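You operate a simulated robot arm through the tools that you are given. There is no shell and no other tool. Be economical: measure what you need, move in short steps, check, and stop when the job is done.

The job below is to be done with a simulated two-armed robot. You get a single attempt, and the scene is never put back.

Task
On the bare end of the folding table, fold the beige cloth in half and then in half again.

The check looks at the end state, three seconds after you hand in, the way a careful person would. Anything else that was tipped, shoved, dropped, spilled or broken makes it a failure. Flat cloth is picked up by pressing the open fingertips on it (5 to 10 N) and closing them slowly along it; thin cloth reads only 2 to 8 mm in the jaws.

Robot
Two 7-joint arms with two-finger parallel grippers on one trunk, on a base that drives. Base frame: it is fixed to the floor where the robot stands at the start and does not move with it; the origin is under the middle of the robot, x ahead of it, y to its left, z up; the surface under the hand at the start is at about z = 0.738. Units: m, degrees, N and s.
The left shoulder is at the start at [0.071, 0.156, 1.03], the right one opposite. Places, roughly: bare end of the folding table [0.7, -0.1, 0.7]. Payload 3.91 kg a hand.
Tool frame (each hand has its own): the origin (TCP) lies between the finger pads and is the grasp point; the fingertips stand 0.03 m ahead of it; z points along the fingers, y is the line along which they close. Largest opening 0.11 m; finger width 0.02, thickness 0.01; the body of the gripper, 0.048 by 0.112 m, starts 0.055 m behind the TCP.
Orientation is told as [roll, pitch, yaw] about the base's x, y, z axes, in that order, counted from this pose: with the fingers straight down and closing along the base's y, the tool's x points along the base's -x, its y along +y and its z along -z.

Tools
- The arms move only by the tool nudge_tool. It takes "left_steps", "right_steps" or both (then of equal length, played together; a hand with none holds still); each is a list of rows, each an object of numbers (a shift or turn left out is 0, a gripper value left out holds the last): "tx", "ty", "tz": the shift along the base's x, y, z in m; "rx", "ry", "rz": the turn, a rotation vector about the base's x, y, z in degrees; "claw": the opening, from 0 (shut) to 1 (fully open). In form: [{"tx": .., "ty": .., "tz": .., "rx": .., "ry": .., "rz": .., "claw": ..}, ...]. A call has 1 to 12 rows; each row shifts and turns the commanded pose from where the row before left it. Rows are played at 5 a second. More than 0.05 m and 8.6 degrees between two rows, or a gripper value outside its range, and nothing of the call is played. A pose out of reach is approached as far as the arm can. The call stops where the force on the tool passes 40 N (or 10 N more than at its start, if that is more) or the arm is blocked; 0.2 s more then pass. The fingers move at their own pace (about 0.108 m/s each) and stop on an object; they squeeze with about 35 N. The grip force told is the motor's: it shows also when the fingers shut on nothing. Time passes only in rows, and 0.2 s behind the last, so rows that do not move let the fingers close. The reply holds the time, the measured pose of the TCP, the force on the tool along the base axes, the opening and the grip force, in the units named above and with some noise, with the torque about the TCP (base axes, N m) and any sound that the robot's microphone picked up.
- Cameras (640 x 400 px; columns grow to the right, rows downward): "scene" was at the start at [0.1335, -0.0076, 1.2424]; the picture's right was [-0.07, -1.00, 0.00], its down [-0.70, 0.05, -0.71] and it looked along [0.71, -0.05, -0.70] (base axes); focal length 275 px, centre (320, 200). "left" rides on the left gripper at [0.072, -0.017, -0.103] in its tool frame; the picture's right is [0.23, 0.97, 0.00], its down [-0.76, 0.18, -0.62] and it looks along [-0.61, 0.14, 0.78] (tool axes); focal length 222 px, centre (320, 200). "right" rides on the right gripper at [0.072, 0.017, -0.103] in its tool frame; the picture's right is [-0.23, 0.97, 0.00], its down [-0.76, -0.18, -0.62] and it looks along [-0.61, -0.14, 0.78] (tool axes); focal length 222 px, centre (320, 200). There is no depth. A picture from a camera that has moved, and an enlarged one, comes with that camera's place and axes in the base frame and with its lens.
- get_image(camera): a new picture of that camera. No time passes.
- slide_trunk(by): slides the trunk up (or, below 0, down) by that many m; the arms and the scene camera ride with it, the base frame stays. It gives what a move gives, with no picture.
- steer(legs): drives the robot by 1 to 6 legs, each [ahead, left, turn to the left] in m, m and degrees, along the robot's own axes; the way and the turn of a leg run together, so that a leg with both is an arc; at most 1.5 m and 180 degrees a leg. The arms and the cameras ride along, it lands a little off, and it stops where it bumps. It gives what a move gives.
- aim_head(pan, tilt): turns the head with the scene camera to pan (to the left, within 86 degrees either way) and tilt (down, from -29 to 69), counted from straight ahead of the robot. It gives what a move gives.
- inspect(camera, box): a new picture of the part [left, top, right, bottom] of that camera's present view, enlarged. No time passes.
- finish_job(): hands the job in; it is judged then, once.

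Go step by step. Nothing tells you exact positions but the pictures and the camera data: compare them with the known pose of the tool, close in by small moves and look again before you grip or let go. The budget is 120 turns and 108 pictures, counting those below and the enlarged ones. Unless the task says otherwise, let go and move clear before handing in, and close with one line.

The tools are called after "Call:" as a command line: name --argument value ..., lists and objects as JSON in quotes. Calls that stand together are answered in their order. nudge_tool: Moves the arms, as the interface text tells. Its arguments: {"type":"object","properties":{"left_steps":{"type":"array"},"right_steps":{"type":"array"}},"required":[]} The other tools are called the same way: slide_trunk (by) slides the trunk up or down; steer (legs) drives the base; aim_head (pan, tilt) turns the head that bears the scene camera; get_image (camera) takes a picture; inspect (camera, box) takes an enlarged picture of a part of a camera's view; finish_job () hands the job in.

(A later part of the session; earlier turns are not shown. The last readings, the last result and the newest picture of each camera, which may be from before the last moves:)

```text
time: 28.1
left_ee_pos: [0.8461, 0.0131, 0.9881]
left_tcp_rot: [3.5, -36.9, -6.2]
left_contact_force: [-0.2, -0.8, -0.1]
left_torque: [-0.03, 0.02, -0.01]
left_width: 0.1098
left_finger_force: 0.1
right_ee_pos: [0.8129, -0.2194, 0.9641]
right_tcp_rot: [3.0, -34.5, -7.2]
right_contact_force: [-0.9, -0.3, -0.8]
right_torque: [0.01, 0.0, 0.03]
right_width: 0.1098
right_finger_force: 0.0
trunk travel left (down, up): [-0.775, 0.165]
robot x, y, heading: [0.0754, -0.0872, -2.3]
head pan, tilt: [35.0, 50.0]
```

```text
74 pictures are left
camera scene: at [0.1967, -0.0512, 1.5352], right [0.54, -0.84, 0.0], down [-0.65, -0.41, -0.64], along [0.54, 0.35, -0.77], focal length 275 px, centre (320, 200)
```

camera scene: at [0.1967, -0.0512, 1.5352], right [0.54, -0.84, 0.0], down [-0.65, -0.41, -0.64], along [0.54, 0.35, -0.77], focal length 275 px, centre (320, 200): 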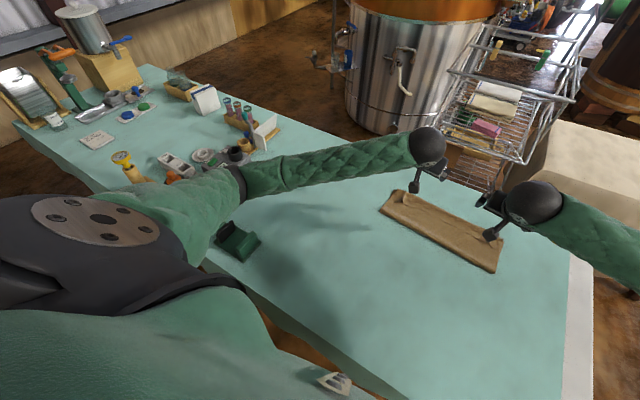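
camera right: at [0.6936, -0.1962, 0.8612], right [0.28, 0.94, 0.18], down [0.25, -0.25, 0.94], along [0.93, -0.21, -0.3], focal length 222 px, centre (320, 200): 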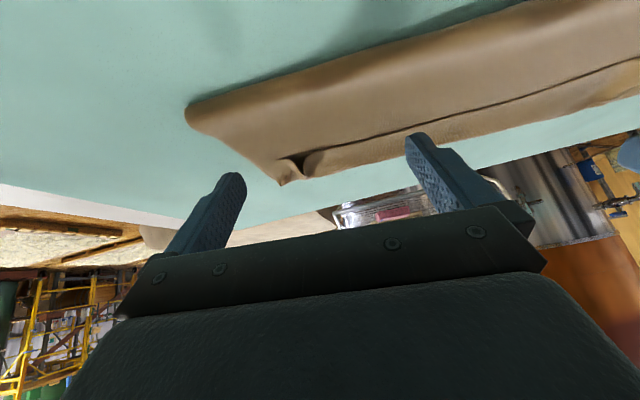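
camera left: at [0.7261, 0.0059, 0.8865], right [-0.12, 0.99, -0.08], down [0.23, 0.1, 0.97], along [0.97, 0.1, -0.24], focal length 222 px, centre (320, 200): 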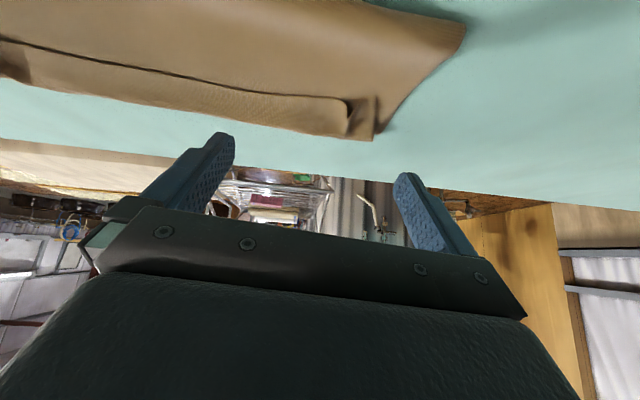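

Nothing looks toppled, and with the trunk higher the elbow is clear. I level the hands and lower them again to the hover just in front of the strip.

Call:
nudge_tool --left_steps '[{"tx": -0.002, "tz": -0.03, "rx": -1.4, "rz": 1}, {"tx": -0.002, "tz": -0.03, "rx": -1.4, "rz": 1}, {"tx": -0.002, "tz": -0.03}, {"tx": -0.002, "tz": -0.03}, {"tx": -0.002, "tz": -0.03}, {"tx": -0.002, "tz": -0.03}]' --right_steps '[{"tz": -0.026, "rx": -1.2, "rz": 1}, {"tz": -0.026, "rx": -1.2, "rz": 1}, {"tz": -0.026}, {"tz": -0.026}, {"tz": -0.026}, {"tz": -0.026}]'

Call:
get_image --camera "left"

Call:
get_image --camera "right"

Call:
get_image --camera "scene"

```text
time: 29.5
left_ee_pos: [0.8341, 0.015, 0.8082]
left_tcp_rot: [0.0, -37.1, -2.2]
left_contact_force: [0.9, 0.3, 0.2]
left_torque: [0.0, 0.05, -0.02]
left_width: 0.1102
left_finger_force: 0.1
right_ee_pos: [0.8137, -0.2196, 0.8081]
right_tcp_rot: [0.2, -34.7, -3.6]
right_contact_force: [0.1, -0.1, 0.9]
right_torque: [0.0, -0.02, -0.02]
right_width: 0.1097
right_finger_force: 0.1
trunk travel left (down, up): [-0.775, 0.165]
robot x, y, heading: [0.0772, -0.0899, -2.2]
head pan, tilt: [35.0, 50.0]
```

```text
73 pictures are left
camera left: at [0.7147, 0.0023, 0.8468], right [-0.14, 0.98, -0.14], down [0.24, 0.17, 0.96], along [0.96, 0.11, -0.26], focal length 222 px, centre (320, 200)
```

left: 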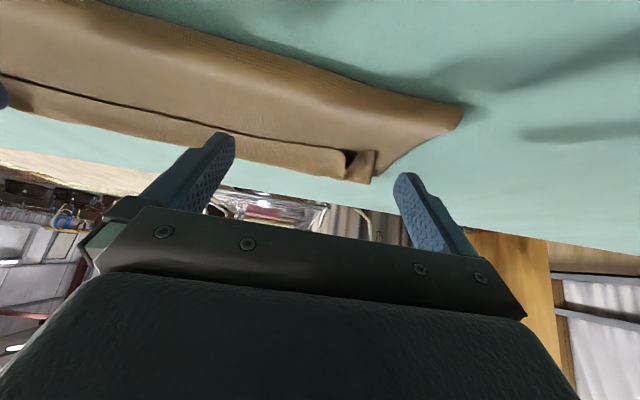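

```text
72 pictures are left
camera right: at [0.6966, -0.1949, 0.8514], right [0.24, 0.96, 0.13], down [0.26, -0.2, 0.95], along [0.93, -0.2, -0.3], focal length 222 px, centre (320, 200)
```

right: 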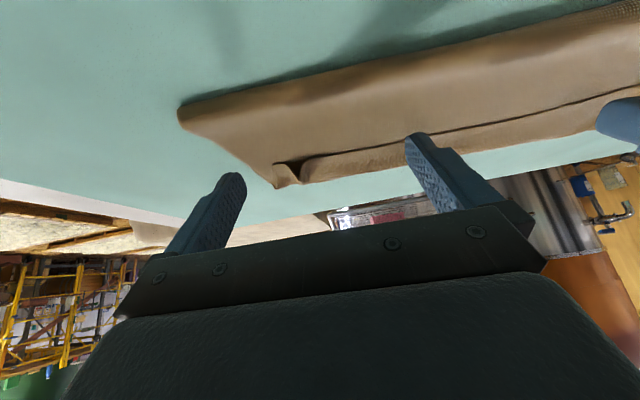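

```text
71 pictures are left
camera scene: at [0.197, -0.0513, 1.5353], right [0.54, -0.84, 0.0], down [-0.65, -0.41, -0.64], along [0.54, 0.35, -0.77], focal length 275 px, centre (320, 200)
```

scene: 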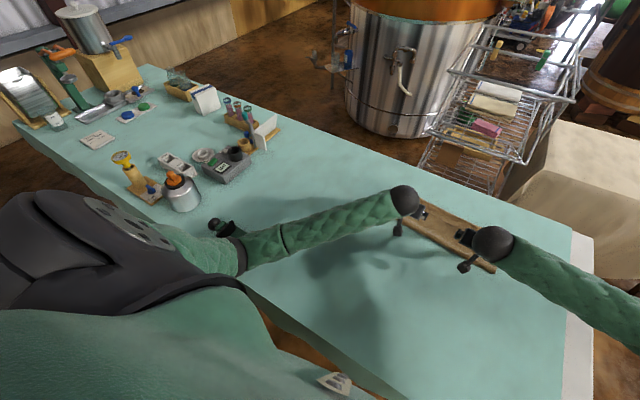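

All items stand upright and the elbow is free. I bring the hands slightly inward and touch the tips lightly on the top layer in front of the strip.

Call:
nudge_tool --left_steps '[{"ty": -0.018, "tz": -0.015}, {"tz": -0.008}, {"tz": -0.005}, {"tz": -0.003}]' --right_steps '[{"ty": 0.018, "tz": -0.015}, {"tz": -0.008}, {"tz": -0.005}, {"tz": -0.003}]'

Call:
get_image --camera "left"

Call:
get_image --camera "right"

```text
time: 30.5
left_ee_pos: [0.8352, -0.0037, 0.7768]
left_tcp_rot: [0.0, -37.1, -2.0]
left_contact_force: [-1.3, 0.7, -0.4]
left_torque: [0.0, 0.01, 0.01]
left_width: 0.1101
left_finger_force: 0.1
right_ee_pos: [0.8135, -0.2015, 0.777]
right_tcp_rot: [0.1, -34.7, -3.4]
right_contact_force: [-0.4, -0.6, -0.1]
right_torque: [0.02, 0.01, 0.01]
right_width: 0.1101
right_finger_force: 0.0
trunk travel left (down, up): [-0.775, 0.165]
robot x, y, heading: [0.0818, -0.0881, -2.3]
head pan, tilt: [35.0, 50.0]
```

```text
70 pictures are left
camera left: at [0.7137, -0.0163, 0.816], right [-0.14, 0.98, -0.14], down [0.24, 0.17, 0.96], along [0.96, 0.1, -0.26], focal length 222 px, centre (320, 200)
```

left: 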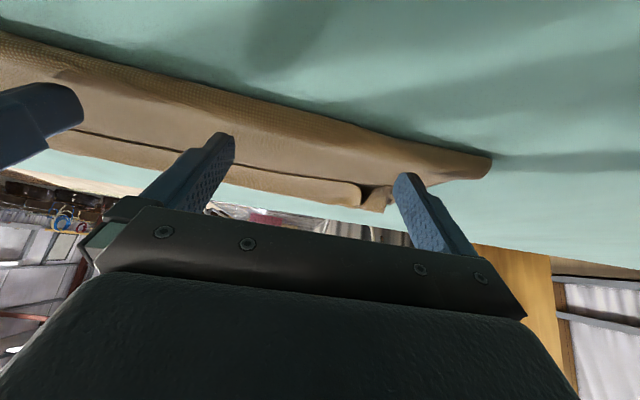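

```text
69 pictures are left
camera right: at [0.6955, -0.177, 0.8211], right [0.25, 0.96, 0.13], down [0.26, -0.2, 0.95], along [0.93, -0.2, -0.3], focal length 222 px, centre (320, 200)
```

right: 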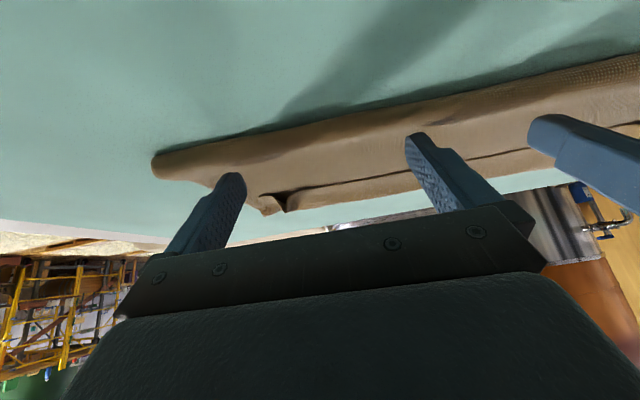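

Still just above the cloth. I lower 3 mm and slide forward gently toward the strip.

Call:
nudge_tool --left_steps '[{"tz": -0.003}, {"tx": 0.01}, {"tx": 0.01}, {"tx": 0.01}]' --right_steps '[{"tz": -0.003}, {"tx": 0.01}, {"tx": 0.01}, {"tx": 0.01}]'

Call:
get_image --camera "left"

Call:
get_image --camera "right"

```text
time: 31.5
left_ee_pos: [0.8638, -0.0037, 0.7742]
left_tcp_rot: [0.0, -37.1, -2.2]
left_contact_force: [1.4, 0.3, 0.2]
left_torque: [0.0, 0.01, -0.01]
left_width: 0.1099
left_finger_force: 0.1
right_ee_pos: [0.8452, -0.2024, 0.7745]
right_tcp_rot: [0.2, -34.7, -3.6]
right_contact_force: [0.0, -0.7, 0.6]
right_torque: [0.02, 0.02, 0.01]
right_width: 0.1099
right_finger_force: 0.1
trunk travel left (down, up): [-0.775, 0.165]
robot x, y, heading: [0.0764, -0.0868, -2.4]
head pan, tilt: [35.0, 50.0]
```

```text
68 pictures are left
camera left: at [0.7435, -0.0164, 0.8129], right [-0.14, 0.98, -0.14], down [0.24, 0.17, 0.96], along [0.96, 0.1, -0.26], focal length 222 px, centre (320, 200)
```

left: 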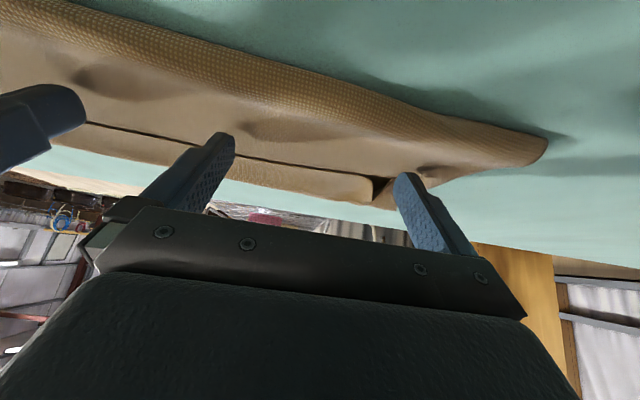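

```text
67 pictures are left
camera right: at [0.7271, -0.1777, 0.8176], right [0.25, 0.96, 0.13], down [0.26, -0.2, 0.95], along [0.93, -0.2, -0.3], focal length 222 px, centre (320, 200)
```

right: 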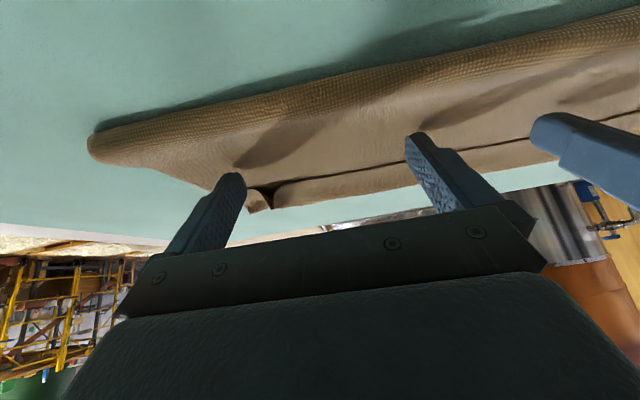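

The tips lightly dent the top layer and sit right at the strip's free edge. I slide 3 cm further, rising slightly at the end.

Call:
nudge_tool --left_steps '[{"tx": 0.01}, {"tx": 0.01}, {"tx": 0.01, "tz": 0.003}]' --right_steps '[{"tx": 0.01}, {"tx": 0.01}, {"tx": 0.01, "tz": 0.003}]'

Call:
get_image --camera "left"

Call:
get_image --camera "right"

```text
time: 32.3
left_ee_pos: [0.8949, -0.0039, 0.7789]
left_tcp_rot: [-0.1, -37.1, -2.1]
left_contact_force: [-0.2, -0.5, -0.1]
left_torque: [0.01, -0.05, 0.02]
left_width: 0.1103
left_finger_force: 0.1
right_ee_pos: [0.8742, -0.2023, 0.7769]
right_tcp_rot: [0.3, -34.7, -3.5]
right_contact_force: [0.3, 1.3, 0.7]
right_torque: [-0.05, -0.01, 0.01]
right_width: 0.1099
right_finger_force: 0.0
trunk travel left (down, up): [-0.775, 0.165]
robot x, y, heading: [0.0793, -0.0913, -2.0]
head pan, tilt: [35.0, 50.0]
```

```text
66 pictures are left
camera left: at [0.7732, -0.017, 0.8163], right [-0.14, 0.98, -0.14], down [0.24, 0.17, 0.96], along [0.96, 0.11, -0.26], focal length 222 px, centre (320, 200)
```

left: 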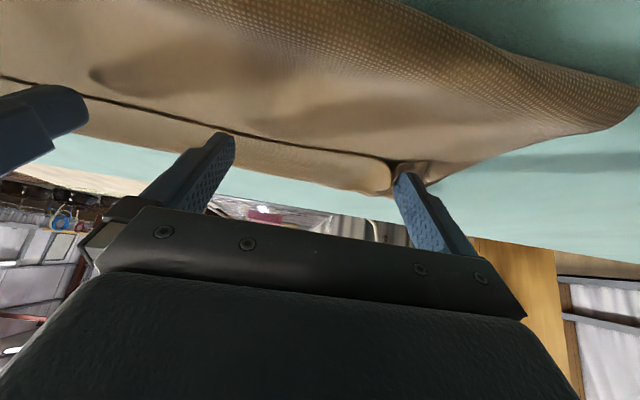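

```text
65 pictures are left
camera right: at [0.7571, -0.177, 0.8209], right [0.25, 0.96, 0.13], down [0.26, -0.2, 0.95], along [0.93, -0.2, -0.3], focal length 222 px, centre (320, 200)
```

right: 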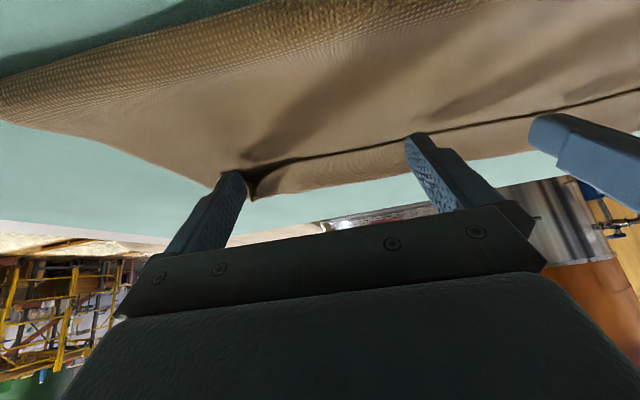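

I check from above whether the strip is being pushed or lifted.

Call:
aim_head --pan 2 --tilt 45

Call:
inspect --camera "scene" --box '[240, 130, 400, 230]'

```text
time: 33.2
left_ee_pos: [0.8932, -0.004, 0.7774]
left_tcp_rot: [0.0, -37.1, -2.2]
left_contact_force: [-0.3, 0.7, -0.6]
left_torque: [0.04, 0.02, 0.02]
left_width: 0.11
left_finger_force: 0.1
right_ee_pos: [0.8752, -0.2015, 0.7777]
right_tcp_rot: [0.2, -34.6, -3.5]
right_contact_force: [0.4, 0.1, 0.2]
right_torque: [0.02, 0.03, -0.03]
right_width: 0.1097
right_finger_force: 0.1
trunk travel left (down, up): [-0.775, 0.165]
robot x, y, heading: [0.0782, -0.0868, -2.2]
head pan, tilt: [2.0, 45.0]
```

```text
4.00 times, centred on (320, 180) of scene
camera zoom: at [0.2132, -0.0931, 1.5421], right [0.0, -1.0, 0.0], down [-0.71, 0.0, -0.71], along [0.71, 0.0, -0.71], focal length 1099 px, centre (320, 280)
```

zoom: 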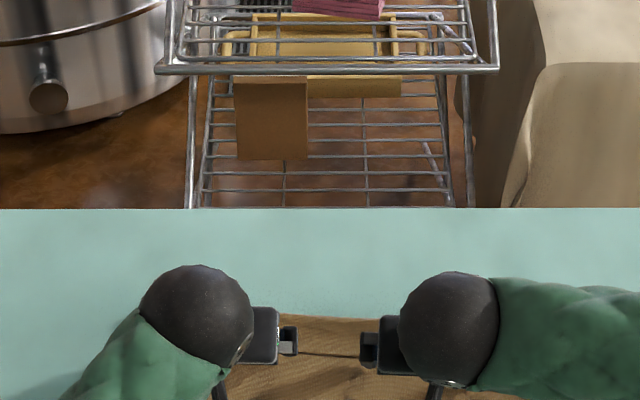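

The free edge in the middle is at x≈0.91, so the tips are only now reaching it. I continue another 2 cm.

Call:
nudge_tool --left_steps '[{"tx": 0.008, "tz": -0.002}, {"tx": 0.008}, {"tx": 0.008}]' --right_steps '[{"tx": 0.009, "tz": -0.002}, {"tx": 0.009}, {"tx": 0.009}]'

Call:
get_image --camera "left"

Call:
get_image --camera "right"

```text
time: 34.0
left_ee_pos: [0.9194, -0.0036, 0.7752]
left_tcp_rot: [0.0, -37.0, -2.2]
left_contact_force: [-0.2, 0.0, 0.6]
left_torque: [0.01, 0.01, 0.01]
left_width: 0.1101
left_finger_force: 0.0
right_ee_pos: [0.9014, -0.2017, 0.7731]
right_tcp_rot: [0.2, -34.7, -3.5]
right_contact_force: [0.1, 0.5, 0.1]
right_torque: [-0.03, -0.02, -0.03]
right_width: 0.1099
right_finger_force: 0.0
trunk travel left (down, up): [-0.775, 0.165]
robot x, y, heading: [0.083, -0.0899, -2.4]
head pan, tilt: [2.0, 45.0]
```

```text
63 pictures are left
camera left: at [0.7975, -0.0168, 0.8141], right [-0.14, 0.98, -0.14], down [0.24, 0.17, 0.96], along [0.96, 0.1, -0.26], focal length 222 px, centre (320, 200)
```

left: 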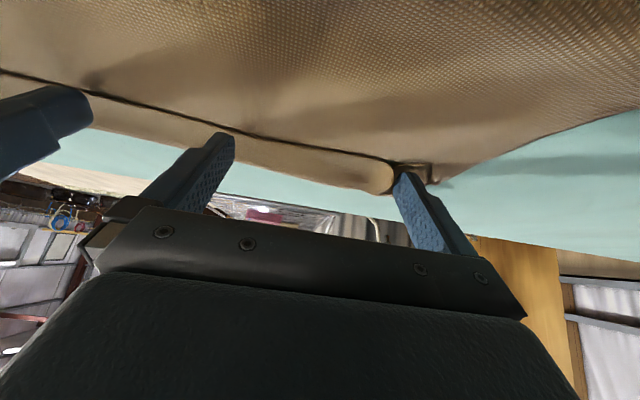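

```text
62 pictures are left
camera right: at [0.7832, -0.1765, 0.8177], right [0.24, 0.96, 0.13], down [0.26, -0.2, 0.95], along [0.93, -0.2, -0.3], focal length 222 px, centre (320, 200)
```

right: 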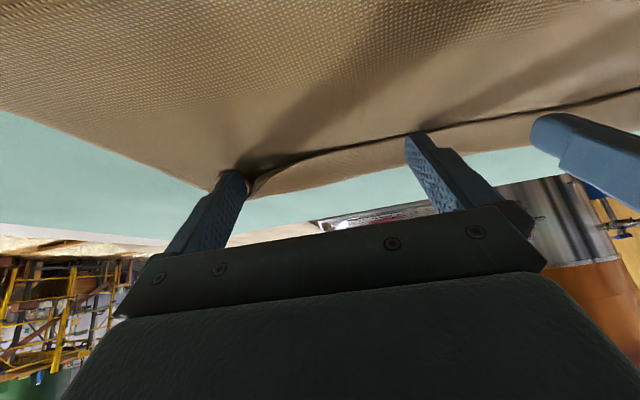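

The far edge has not moved (still x≈0.965). I push on another 2 cm to see whether the strip starts to roll over.

Call:
nudge_tool --left_steps '[{"tx": 0.008, "tz": -0.002}, {"tx": 0.008}, {"tx": 0.008}]' --right_steps '[{"tx": 0.009}, {"tx": 0.009}, {"tx": 0.009}]'

Call:
get_image --camera "left"

Call:
inspect --camera "scene" --box '[240, 130, 400, 230]'

```text
time: 34.8
left_ee_pos: [0.9415, -0.0043, 0.7731]
left_tcp_rot: [0.0, -37.1, -2.2]
left_contact_force: [-0.4, -1.5, 0.4]
left_torque: [0.01, -0.01, 0.02]
left_width: 0.1102
left_finger_force: 0.0
right_ee_pos: [0.9279, -0.2005, 0.7748]
right_tcp_rot: [0.2, -34.7, -3.6]
right_contact_force: [0.3, 0.0, 0.4]
right_torque: [0.02, 0.02, 0.01]
right_width: 0.1098
right_finger_force: 0.0
trunk travel left (down, up): [-0.775, 0.165]
robot x, y, heading: [0.0794, -0.0881, -2.1]
head pan, tilt: [2.0, 45.0]
```

```text
61 pictures are left
camera left: at [0.8215, -0.0167, 0.8122], right [-0.14, 0.98, -0.14], down [0.24, 0.17, 0.96], along [0.96, 0.11, -0.26], focal length 222 px, centre (320, 200)
```

left: 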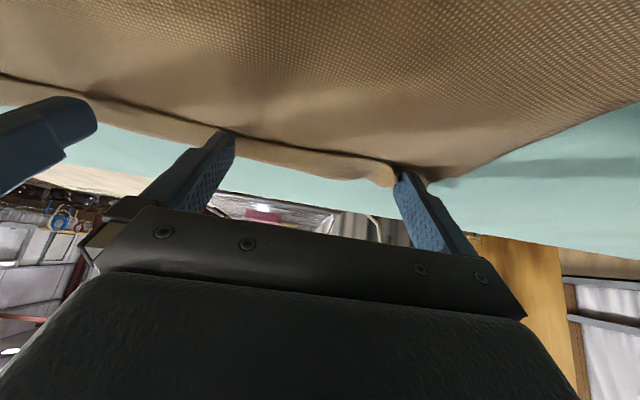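

```text
4.00 times, centred on (320, 180) of scene
camera zoom: at [0.2136, -0.0931, 1.542], right [-0.01, -1.0, 0.0], down [-0.71, 0.0, -0.71], along [0.71, 0.0, -0.71], focal length 1099 px, centre (320, 280)
```

zoom: 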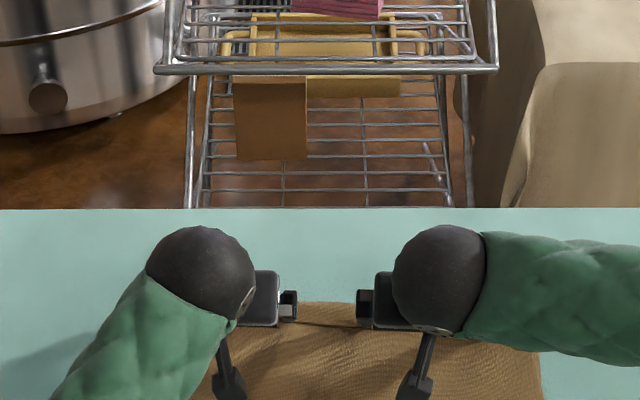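

It is working: the strip has narrowed from about 5 cm to 3 cm and is rolling open. I keep pushing.

Call:
nudge_tool --left_steps '[{"tx": 0.008}, {"tx": 0.008}, {"tx": 0.008}, {"tx": 0.008}]' --right_steps '[{"tx": 0.008, "tz": -0.001}, {"tx": 0.008}, {"tx": 0.008}, {"tx": 0.008}]'

Call:
get_image --camera "left"

Call:
inspect --camera "scene" --box '[240, 130, 400, 230]'

```text
time: 35.8
left_ee_pos: [0.974, -0.005, 0.7734]
left_tcp_rot: [0.0, -37.1, -2.2]
left_contact_force: [0.5, 0.2, 0.1]
left_torque: [0.0, 0.0, 0.0]
left_width: 0.1099
left_finger_force: 0.1
right_ee_pos: [0.9617, -0.2015, 0.7752]
right_tcp_rot: [0.2, -34.7, -3.4]
right_contact_force: [0.1, 0.1, 0.0]
right_torque: [-0.02, -0.01, 0.01]
right_width: 0.11
right_finger_force: 0.0
trunk travel left (down, up): [-0.775, 0.165]
robot x, y, heading: [0.0758, -0.089, -2.8]
head pan, tilt: [2.0, 45.0]
```

```text
59 pictures are left
camera left: at [0.8529, -0.0173, 0.812], right [-0.14, 0.98, -0.14], down [0.24, 0.17, 0.96], along [0.96, 0.11, -0.26], focal length 222 px, centre (320, 200)
```

left: 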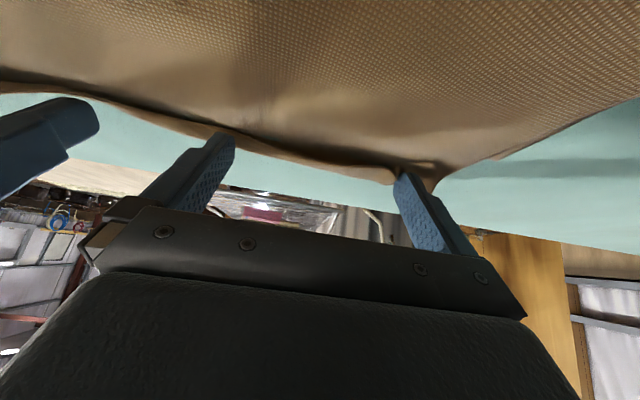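

```text
4.00 times, centred on (320, 180) of scene
camera zoom: at [0.2135, -0.0932, 1.542], right [-0.01, -1.0, 0.0], down [-0.71, 0.0, -0.71], along [0.71, 0.0, -0.71], focal length 1099 px, centre (320, 280)
```

zoom: 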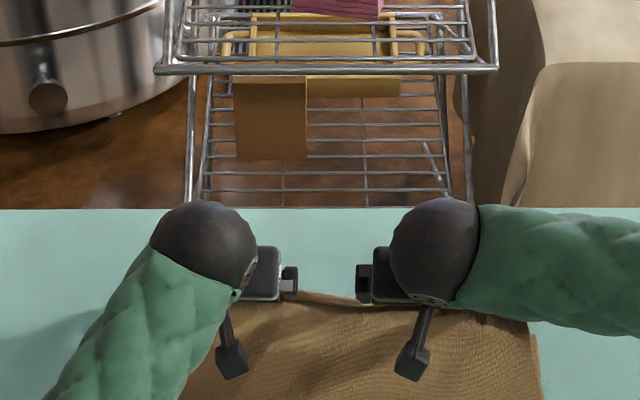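

The strip is almost fully open. I finish with a small forward lift, then bring the hands up and back to see the result.

Call:
nudge_tool --left_steps '[{"tx": 0.012, "tz": 0.006}, {"tx": 0.012, "tz": 0.012}, {"tz": 0.03}, {"tz": 0.04}, {"tx": -0.03, "tz": 0.04}, {"tx": -0.045}, {"tx": -0.045}, {"tx": -0.045}, {"tx": -0.045}]' --right_steps '[{"tx": 0.012, "tz": 0.006}, {"tx": 0.012, "tz": 0.012}, {"tz": 0.03}, {"tz": 0.04}, {"tx": -0.03, "tz": 0.04}, {"tx": -0.045}, {"tx": -0.045}, {"tx": -0.045}, {"tx": -0.045}]'

Call:
inspect --camera "scene" --box '[220, 120, 420, 245]'

Call:
get_image --camera "left"

```text
time: 37.8
left_ee_pos: [0.7863, -0.0039, 0.9002]
left_tcp_rot: [0.0, -37.2, -2.2]
left_contact_force: [-1.2, 0.0, -0.3]
left_torque: [0.0, 0.02, -0.03]
left_width: 0.1097
left_finger_force: 0.1
right_ee_pos: [0.7742, -0.2045, 0.9032]
right_tcp_rot: [0.2, -34.8, -3.6]
right_contact_force: [-0.3, 0.2, 0.4]
right_torque: [0.02, -0.02, -0.03]
right_width: 0.11
right_finger_force: 0.1
trunk travel left (down, up): [-0.775, 0.165]
robot x, y, heading: [0.0829, -0.0881, -2.4]
head pan, tilt: [2.0, 45.0]
```

```text
3.20 times, centred on (320, 182) of scene
camera zoom: at [0.211, -0.0937, 1.5424], right [-0.01, -1.0, 0.0], down [-0.71, 0.0, -0.71], along [0.71, 0.0, -0.71], focal length 879 px, centre (320, 256)
```

zoom: 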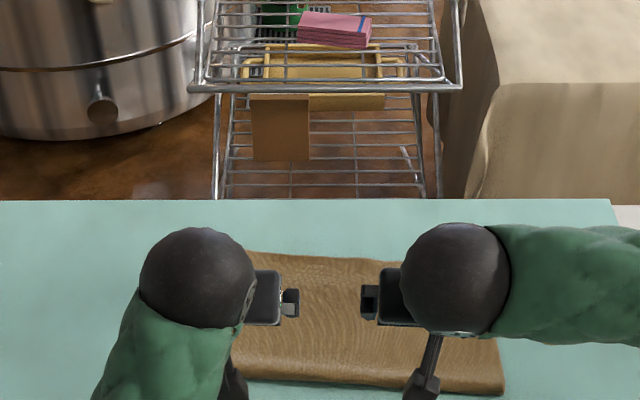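

```text
56 pictures are left
camera left: at [0.6656, -0.0184, 0.9391], right [-0.14, 0.98, -0.14], down [0.24, 0.17, 0.96], along [0.96, 0.11, -0.26], focal length 222 px, centre (320, 200)
```

left: 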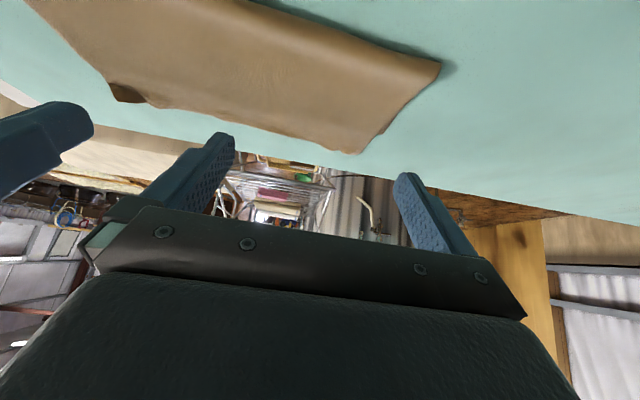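

The strip has unfolded. I lift the hands clear, level them, and look at the half-folded cloth.

Call:
nudge_tool --left_steps '[{"tx": -0.03, "ty": 0.02, "tz": 0.03, "ry": 7.4}, {"tx": -0.03, "ty": 0.02, "tz": 0.03, "ry": 7.4}, {"tx": -0.03, "ty": 0.02, "tz": 0.03, "ry": 7.4}, {"tx": -0.03, "ty": 0.02, "tz": 0.03, "ry": 7.4}, {"tx": -0.03, "ty": 0.02, "tz": 0.03, "ry": 7.4}, {"ty": 0.03}, {"ty": 0.03}]' --right_steps '[{"tx": -0.03, "ty": -0.02, "tz": 0.03, "ry": 7.0}, {"tx": -0.03, "ty": -0.02, "tz": 0.03, "ry": 7.0}, {"tx": -0.03, "ty": -0.02, "tz": 0.03, "ry": 7.0}, {"tx": -0.03, "ty": -0.02, "tz": 0.03, "ry": 7.0}, {"tx": -0.03, "ty": -0.02, "tz": 0.03, "ry": 7.0}, {"ty": -0.03}, {"ty": -0.03}]'

Call:
get_image --camera "scene"

Call:
inspect --camera "scene" --box '[240, 150, 400, 250]'

```text
time: 39.4
left_ee_pos: [0.6637, 0.136, 1.0237]
left_tcp_rot: [-1.0, -7.6, -1.8]
left_contact_force: [-0.3, -0.2, -0.8]
left_torque: [-0.01, 0.0, 0.0]
left_width: 0.1097
left_finger_force: 0.1
left hand out of reach, approached as far as the arm can: row 3
right_ee_pos: [0.6214, -0.3638, 1.0547]
right_tcp_rot: [-1.8, 0.2, -2.8]
right_contact_force: [0.2, 0.4, 0.2]
right_torque: [0.04, -0.04, -0.01]
right_width: 0.11
right_finger_force: 0.1
trunk travel left (down, up): [-0.775, 0.165]
robot x, y, heading: [0.0785, -0.0882, -2.7]
head pan, tilt: [2.0, 45.0]
```

```text
55 pictures are left
camera scene: at [0.211, -0.0925, 1.5423], right [-0.01, -1.0, 0.0], down [-0.71, 0.0, -0.71], along [0.71, -0.01, -0.71], focal length 275 px, centre (320, 200)
```

scene: 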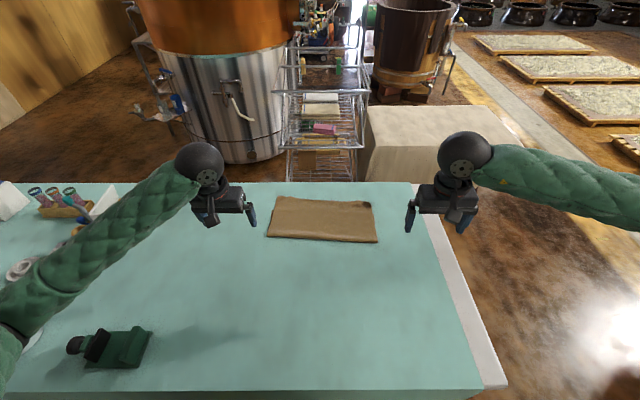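

```text
4.00 times, centred on (320, 200) of scene
camera zoom: at [0.211, -0.0925, 1.5423], right [-0.01, -1.0, 0.0], down [-0.71, 0.0, -0.71], along [0.71, -0.01, -0.71], focal length 1099 px, centre (320, 200)
```

zoom: 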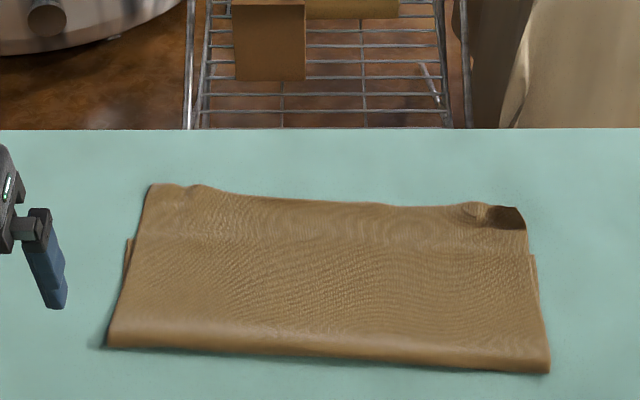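

The top layer has unrolled but now overhangs the lower one: its far edge is at x≈1.01–1.03, the lower one's at ≈0.94–0.96, with the crease at ≈0.80–0.82. I will re-grip the overhanging edge and bring it back about 7 cm. First I extend the hands forward high up, then lower the trunk for reach.

Call:
nudge_tool --left_steps '[{"tx": 0.041, "ty": -0.0114, "ry": 0.95, "rz": -0.3, "claw": 0.4}, {"tx": 0.041, "ty": -0.0114, "ry": 0.95, "rz": -0.3}, {"tx": 0.041, "ty": -0.0114, "ry": 0.95, "rz": -0.3}, {"tx": 0.041, "ty": -0.0114, "ry": 0.95, "rz": -0.3}, {"tx": 0.041, "ty": -0.0114, "ry": 0.95, "rz": -0.3}, {"tx": 0.041, "ty": -0.0114, "ry": 0.95, "rz": -0.3}, {"tx": 0.041, "ty": -0.0114, "ry": 0.95, "rz": -0.3}, {"tx": 0.041, "ty": -0.0114, "ry": 0.95, "rz": -0.3}]' --right_steps '[{"tx": 0.043, "ty": 0.0136, "tz": -0.004, "rx": 0.2, "rz": -0.2, "claw": 0.4}, {"tx": 0.043, "ty": 0.0136, "tz": -0.004, "rx": 0.2, "rz": -0.2}, {"tx": 0.043, "ty": 0.0136, "tz": -0.004, "rx": 0.2, "rz": -0.2}, {"tx": 0.043, "ty": 0.0136, "tz": -0.004, "rx": 0.2, "rz": -0.2}, {"tx": 0.043, "ty": 0.0136, "tz": -0.004, "rx": 0.2, "rz": -0.2}, {"tx": 0.043, "ty": 0.0136, "tz": -0.004, "rx": 0.2, "rz": -0.2}, {"tx": 0.043, "ty": 0.0136, "tz": -0.004, "rx": 0.2, "rz": -0.2}, {"tx": 0.043, "ty": 0.0136, "tz": -0.004, "rx": 0.2, "rz": -0.2}]'

Call:
slide_trunk --by -0.15

Call:
get_image --camera "left"

Call:
get_image --camera "right"

```text
time: 41.2
left_ee_pos: [0.9986, 0.044, 1.0184]
left_tcp_rot: [-1.5, 0.2, -4.2]
left_contact_force: [-0.3, 0.7, -0.5]
left_torque: [0.0, 0.04, 0.02]
left_width: 0.0439
left_finger_force: 0.0
right_ee_pos: [0.9697, -0.2528, 1.0206]
right_tcp_rot: [-0.2, 0.3, -4.5]
right_contact_force: [-0.1, 0.1, -0.2]
right_torque: [-0.01, 0.01, -0.02]
right_width: 0.044
right_finger_force: 0.1
trunk travel left (down, up): [-0.775, 0.165]
robot x, y, heading: [0.0788, -0.0886, -2.3]
head pan, tilt: [2.0, 45.0]
```

```text
time: 43.0
left_ee_pos: [0.9968, 0.0446, 0.872]
left_tcp_rot: [-1.5, 0.1, -4.1]
left_contact_force: [0.3, -0.6, 0.0]
left_torque: [0.04, -0.01, 0.0]
left_width: 0.044
left_finger_force: 0.0
right_ee_pos: [0.9675, -0.2526, 0.8722]
right_tcp_rot: [-0.2, 0.3, -4.5]
right_contact_force: [-0.4, 0.3, -0.9]
right_torque: [-0.04, 0.04, 0.0]
right_width: 0.0438
right_finger_force: 0.1
trunk travel left (down, up): [-0.625, 0.315]
robot x, y, heading: [0.0772, -0.088, -2.2]
head pan, tilt: [2.0, 45.0]
```

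```text
53 pictures are left
camera left: at [0.9232, 0.0343, 0.9748], right [-0.16, 0.99, -0.03], down [0.77, 0.14, 0.62], along [0.61, 0.08, -0.79], focal length 222 px, centre (320, 200)
```

left: 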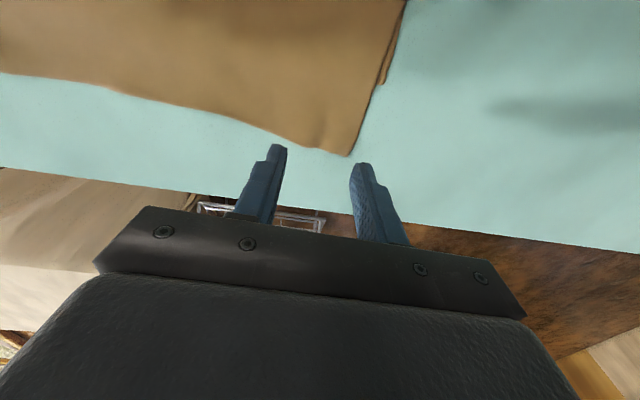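

```text
52 pictures are left
camera right: at [0.8966, -0.2287, 0.9761], right [0.3, 0.95, -0.01], down [0.75, -0.23, 0.62], along [0.59, -0.19, -0.78], focal length 222 px, centre (320, 200)
```

right: 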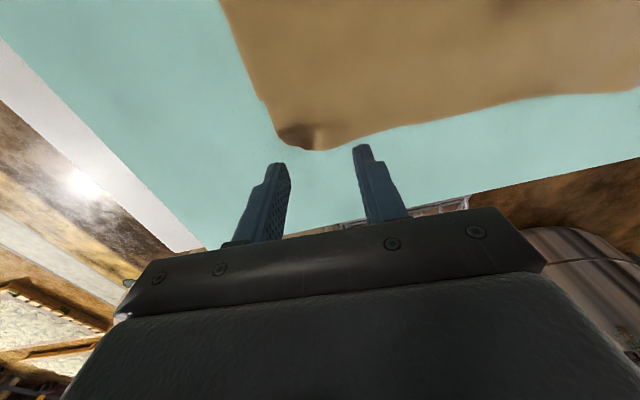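

The left top corner is at (1.035, 0.082) with about 8 cm of overhang. The right edge is at x≈1.005 with its corner tip tucked. I lower onto the overhang inside both corners.

Call:
nudge_tool --left_steps '[{"tx": 0.008, "tz": -0.035, "rx": 1.5}, {"tx": 0.007, "tz": -0.035}, {"tz": -0.02}, {"tz": -0.009}, {"tz": -0.002}]' --right_steps '[{"tx": 0.006, "ty": 0.006, "tz": -0.035}, {"tx": 0.006, "ty": 0.006, "tz": -0.035}, {"tz": -0.02}, {"tz": -0.009}, {"tz": -0.002}]'

Call:
get_image --camera "left"

Call:
get_image --camera "right"

```text
time: 44.2
left_ee_pos: [1.0122, 0.0445, 0.7702]
left_tcp_rot: [-0.2, 0.0, -4.1]
left_contact_force: [4.4, 0.8, 16.5]
left_torque: [0.17, -0.21, -0.04]
left_width: 0.0439
left_finger_force: 0.1
right_ee_pos: [0.9799, -0.2413, 0.7722]
right_tcp_rot: [-0.3, 0.3, -4.5]
right_contact_force: [0.9, -0.5, -0.4]
right_torque: [0.01, -0.02, -0.01]
right_width: 0.0439
right_finger_force: 0.0
trunk travel left (down, up): [-0.625, 0.315]
robot x, y, heading: [0.0787, -0.088, -2.3]
head pan, tilt: [2.0, 45.0]
```

```text
51 pictures are left
camera left: at [0.9385, 0.0317, 0.8747], right [-0.16, 0.99, 0.0], down [0.77, 0.12, 0.62], along [0.62, 0.1, -0.78], focal length 222 px, centre (320, 200)
```

left: 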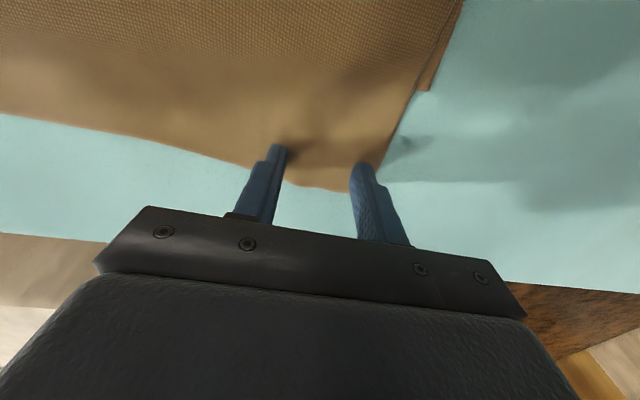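

```text
50 pictures are left
camera right: at [0.9087, -0.2174, 0.8759], right [0.3, 0.95, -0.01], down [0.75, -0.23, 0.62], along [0.59, -0.19, -0.78], focal length 222 px, centre (320, 200)
```

right: 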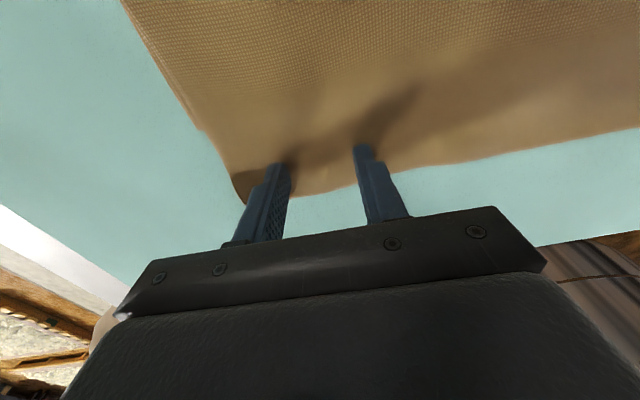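

The left outer finger is right on the side edge, so I shift that hand 1 cm inward. I press the right one slightly more and then close slowly.

Call:
nudge_tool --left_steps '[{"tz": 0.008}, {"ty": -0.01}, {"tz": -0.008}, {"tz": 0.0005}, {"claw": 0.35}, {"claw": 0.3}, {"claw": 0.25}, {"claw": 0.2}]' --right_steps '[{}, {}, {"tz": -0.002}, {"tz": -0.001}, {"claw": 0.35}, {"claw": 0.3}, {"claw": 0.25}, {"claw": 0.2}]'

Call:
get_image --camera "left"

Call:
get_image --camera "right"

```text
time: 46.0
left_ee_pos: [1.0086, 0.0334, 0.7724]
left_tcp_rot: [0.0, 0.1, -4.1]
left_contact_force: [0.4, -3.2, 2.9]
left_torque: [-0.09, -0.01, -0.03]
left_width: 0.0225
left_finger_force: 0.7
right_ee_pos: [0.9781, -0.2404, 0.7719]
right_tcp_rot: [-0.3, 0.1, -4.5]
right_contact_force: [0.1, 3.3, 33.0]
right_torque: [0.44, -0.21, 0.01]
right_width: 0.0218
right_finger_force: 0.2
trunk travel left (down, up): [-0.625, 0.315]
robot x, y, heading: [0.0798, -0.0875, -2.5]
head pan, tilt: [2.0, 45.0]
```

```text
49 pictures are left
camera left: at [0.9359, 0.0214, 0.8751], right [-0.16, 0.99, 0.0], down [0.77, 0.12, 0.62], along [0.61, 0.1, -0.78], focal length 222 px, centre (320, 200)
```

left: 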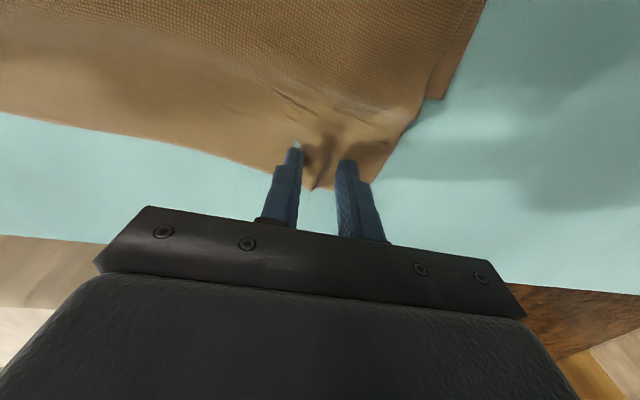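

```text
48 pictures are left
camera right: at [0.9073, -0.2165, 0.8749], right [0.3, 0.95, 0.0], down [0.75, -0.23, 0.62], along [0.59, -0.19, -0.78], focal length 222 px, centre (320, 200)
```

right: 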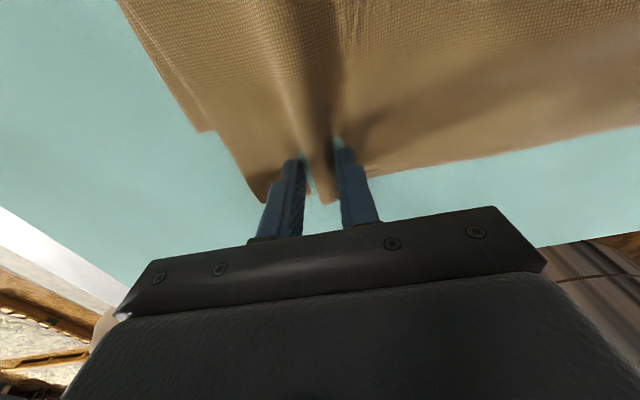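

Good ruffles on both sides, with only the top layer involved. I ease the right hand's press and finish closing.

Call:
nudge_tool --left_steps '[{"tz": -0.0005, "claw": 0.16}, {"claw": 0.12}, {"claw": 0.08}, {"claw": 0.04}, {"claw": 0.0}, {}, {}, {"tz": 0.015}, {"tz": 0.025}]' --right_steps '[{"tz": 0.002, "claw": 0.16}, {"claw": 0.12}, {"claw": 0.08}, {"claw": 0.04}, {"claw": 0.0}, {}, {}, {"tz": 0.015}, {"tz": 0.025}]'

Call:
get_image --camera "left"

Call:
get_image --camera "right"

```text
time: 48.0
left_ee_pos: [1.0111, 0.0341, 0.8105]
left_tcp_rot: [-0.1, 0.0, -4.1]
left_contact_force: [-0.4, -4.5, -0.4]
left_torque: [-0.13, 0.0, -0.05]
left_width: 0.0011
left_finger_force: 34.8
right_ee_pos: [0.9782, -0.2393, 0.8097]
right_tcp_rot: [-0.3, 0.2, -4.6]
right_contact_force: [1.0, 5.0, 1.0]
right_torque: [0.13, -0.03, 0.02]
right_width: 0.0084
right_finger_force: 34.7
trunk travel left (down, up): [-0.625, 0.315]
robot x, y, heading: [0.0806, -0.0857, -2.5]
head pan, tilt: [2.0, 45.0]
```

```text
47 pictures are left
camera left: at [0.9382, 0.0215, 0.9139], right [-0.16, 0.99, 0.0], down [0.77, 0.12, 0.62], along [0.61, 0.1, -0.78], focal length 222 px, centre (320, 200)
```

left: 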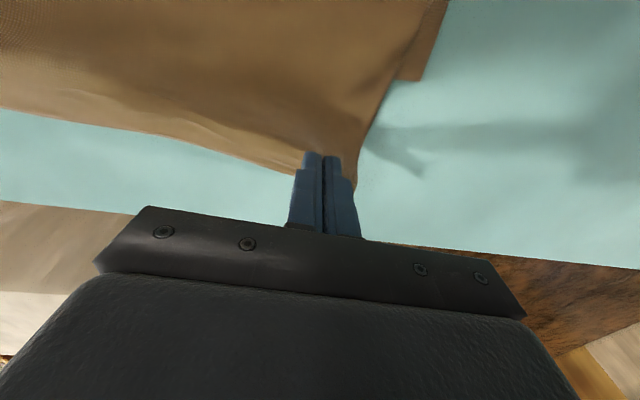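

```text
46 pictures are left
camera right: at [0.9076, -0.2158, 0.914], right [0.3, 0.95, -0.01], down [0.75, -0.23, 0.62], along [0.59, -0.19, -0.78], focal length 222 px, centre (320, 200)
```

right: 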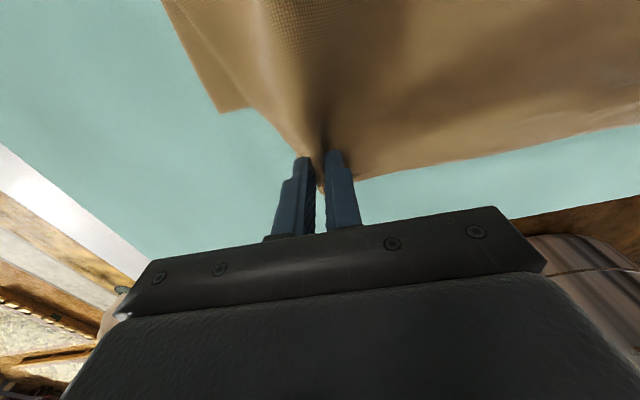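

Both grips hold and the lower corners are visible at (0.958, 0.096) and (0.935, -0.305). I lift a bit more and bring the edge back about 7 cm to line up.

Call:
nudge_tool --left_steps '[{"tx": -0.01, "tz": 0.025}, {"tx": -0.016, "tz": 0.02}, {"tx": -0.016}, {"tx": -0.016, "tz": -0.01}, {"tx": -0.016, "tz": -0.025}, {"tz": -0.025}]' --right_steps '[{"tx": -0.009, "tz": 0.025}, {"tx": -0.014, "tz": 0.02}, {"tx": -0.014}, {"tx": -0.014, "tz": -0.01}, {"tx": -0.014, "tz": -0.025}, {"tz": -0.025}]'

Call:
get_image --camera "left"

Call:
get_image --camera "right"

Call:
inspect --camera "scene" --box '[220, 100, 420, 225]'

```text
time: 49.4
left_ee_pos: [0.9374, 0.0328, 0.7964]
left_tcp_rot: [0.0, 0.1, -4.1]
left_contact_force: [-0.4, -5.2, -0.9]
left_torque: [-0.12, 0.02, 0.0]
left_width: 0.001
left_finger_force: 35.3
right_ee_pos: [0.9143, -0.2402, 0.792]
right_tcp_rot: [-0.3, 0.3, -4.5]
right_contact_force: [1.2, 4.0, -0.5]
right_torque: [0.17, -0.03, 0.08]
right_width: 0.0082
right_finger_force: 34.4
trunk travel left (down, up): [-0.625, 0.315]
robot x, y, heading: [0.0782, -0.0876, -2.3]
head pan, tilt: [2.0, 45.0]
```

```text
45 pictures are left
camera left: at [0.8643, 0.0212, 0.8995], right [-0.16, 0.99, 0.0], down [0.77, 0.12, 0.62], along [0.61, 0.1, -0.78], focal length 222 px, centre (320, 200)
```

left: 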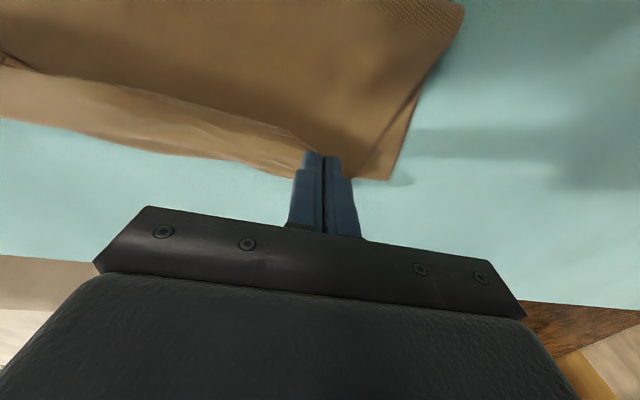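

```text
44 pictures are left
camera right: at [0.8445, -0.2166, 0.8971], right [0.3, 0.95, -0.01], down [0.75, -0.23, 0.62], along [0.59, -0.19, -0.78], focal length 222 px, centre (320, 200)
```

right: 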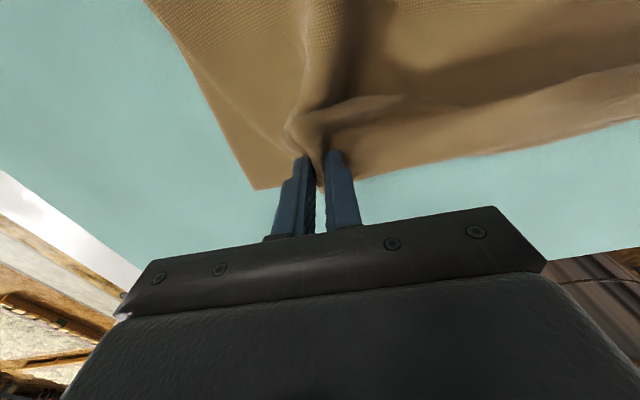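

```text
3.20 times, centred on (320, 162) of scene
camera zoom: at [0.2134, -0.0935, 1.3925], right [-0.01, -1.0, 0.0], down [-0.71, 0.0, -0.71], along [0.71, 0.0, -0.71], focal length 879 px, centre (320, 320)
```

zoom: 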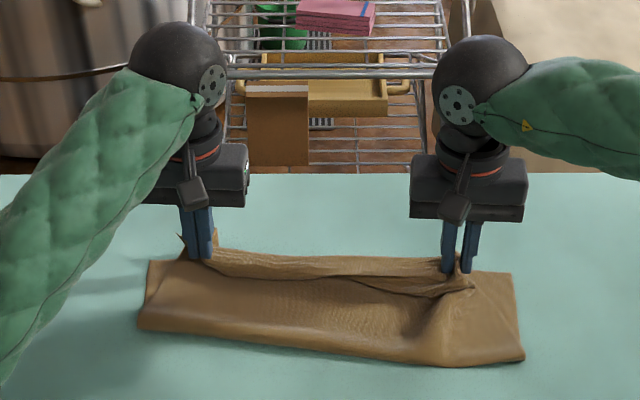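

Some slack bunches near the middle and the crease has stayed too far forward (x≈0.82–0.85). While I hold the edge, I swing it up and back so the crease resets at x≈0.775, then look.

Call:
nudge_tool --left_steps '[{"tx": -0.02, "tz": 0.03}, {"tx": -0.028, "tz": 0.025}, {"tx": -0.03, "tz": 0.025}, {"tx": -0.03, "tz": 0.02}, {"tx": -0.03, "tz": 0.015}, {"tx": -0.03, "tz": 0.014}, {}]' --right_steps '[{"tx": -0.02, "tz": 0.03}, {"tx": -0.028, "tz": 0.025}, {"tx": -0.03, "tz": 0.025}, {"tx": -0.03, "tz": 0.02}, {"tx": -0.03, "tz": 0.015}, {"tx": -0.025, "tz": 0.017}, {}]'

Call:
get_image --camera "scene"

Call:
get_image --camera "left"

```text
time: 51.0
left_ee_pos: [0.7691, 0.0315, 0.9229]
left_tcp_rot: [0.0, 0.2, -4.2]
left_contact_force: [-0.8, -2.7, -0.5]
left_torque: [-0.09, -0.02, 0.0]
left_width: 0.0008
left_finger_force: 35.3
right_ee_pos: [0.7531, -0.2424, 0.9262]
right_tcp_rot: [-0.3, 0.4, -4.5]
right_contact_force: [0.5, 1.7, 0.6]
right_torque: [0.12, -0.02, 0.04]
right_width: 0.0082
right_finger_force: 34.6
trunk travel left (down, up): [-0.625, 0.315]
robot x, y, heading: [0.0784, -0.0894, -2.3]
head pan, tilt: [2.0, 45.0]
```

```text
42 pictures are left
camera scene: at [0.2141, -0.0932, 1.3919], right [-0.01, -1.0, 0.0], down [-0.71, 0.0, -0.71], along [0.71, 0.0, -0.71], focal length 275 px, centre (320, 200)
```

scene: 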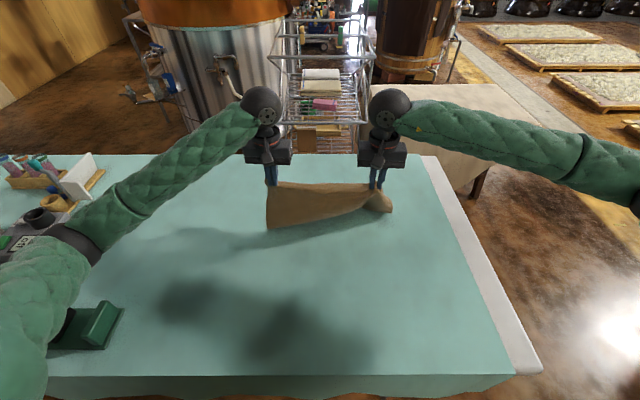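

```text
41 pictures are left
camera left: at [0.6967, 0.0193, 1.0271], right [-0.16, 0.99, 0.0], down [0.78, 0.12, 0.62], along [0.61, 0.1, -0.78], focal length 222 px, centre (320, 200)
```

left: 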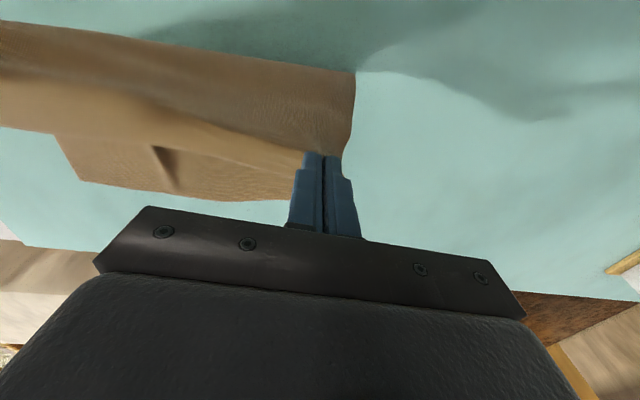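

The left side hangs well, while the right looks bunched. I take a closer look before laying it down.

Call:
inspect --camera "scene" --box '[240, 140, 420, 252]'

Call:
get_image --camera "right"

```text
3.56 times, centred on (330, 196) of scene
camera zoom: at [0.2141, -0.0932, 1.3919], right [-0.01, -1.0, 0.0], down [-0.71, 0.0, -0.71], along [0.71, 0.0, -0.71], focal length 977 px, centre (284, 214)
```

zoom: 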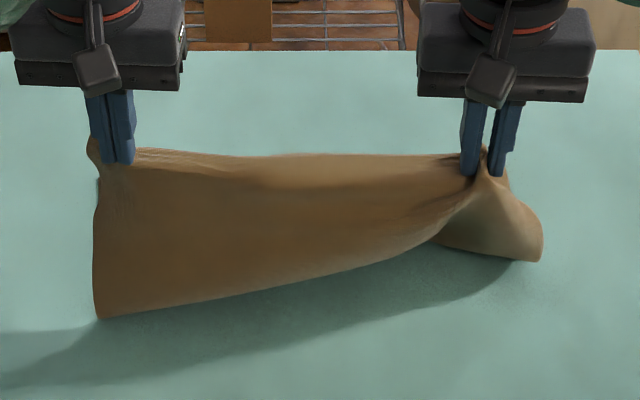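

```text
39 pictures are left
camera right: at [0.6818, -0.2172, 1.0296], right [0.3, 0.95, -0.01], down [0.75, -0.23, 0.62], along [0.59, -0.19, -0.79], focal length 222 px, centre (320, 200)
```

right: 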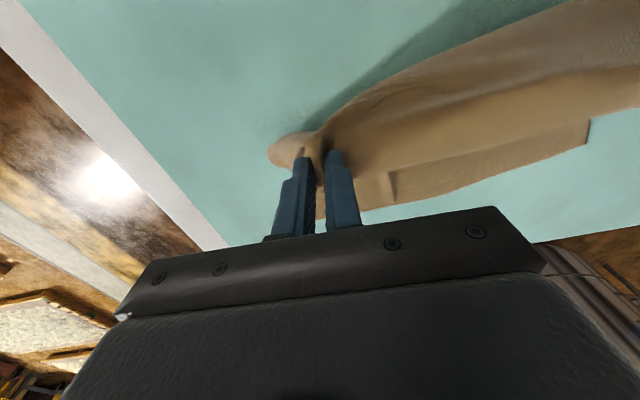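

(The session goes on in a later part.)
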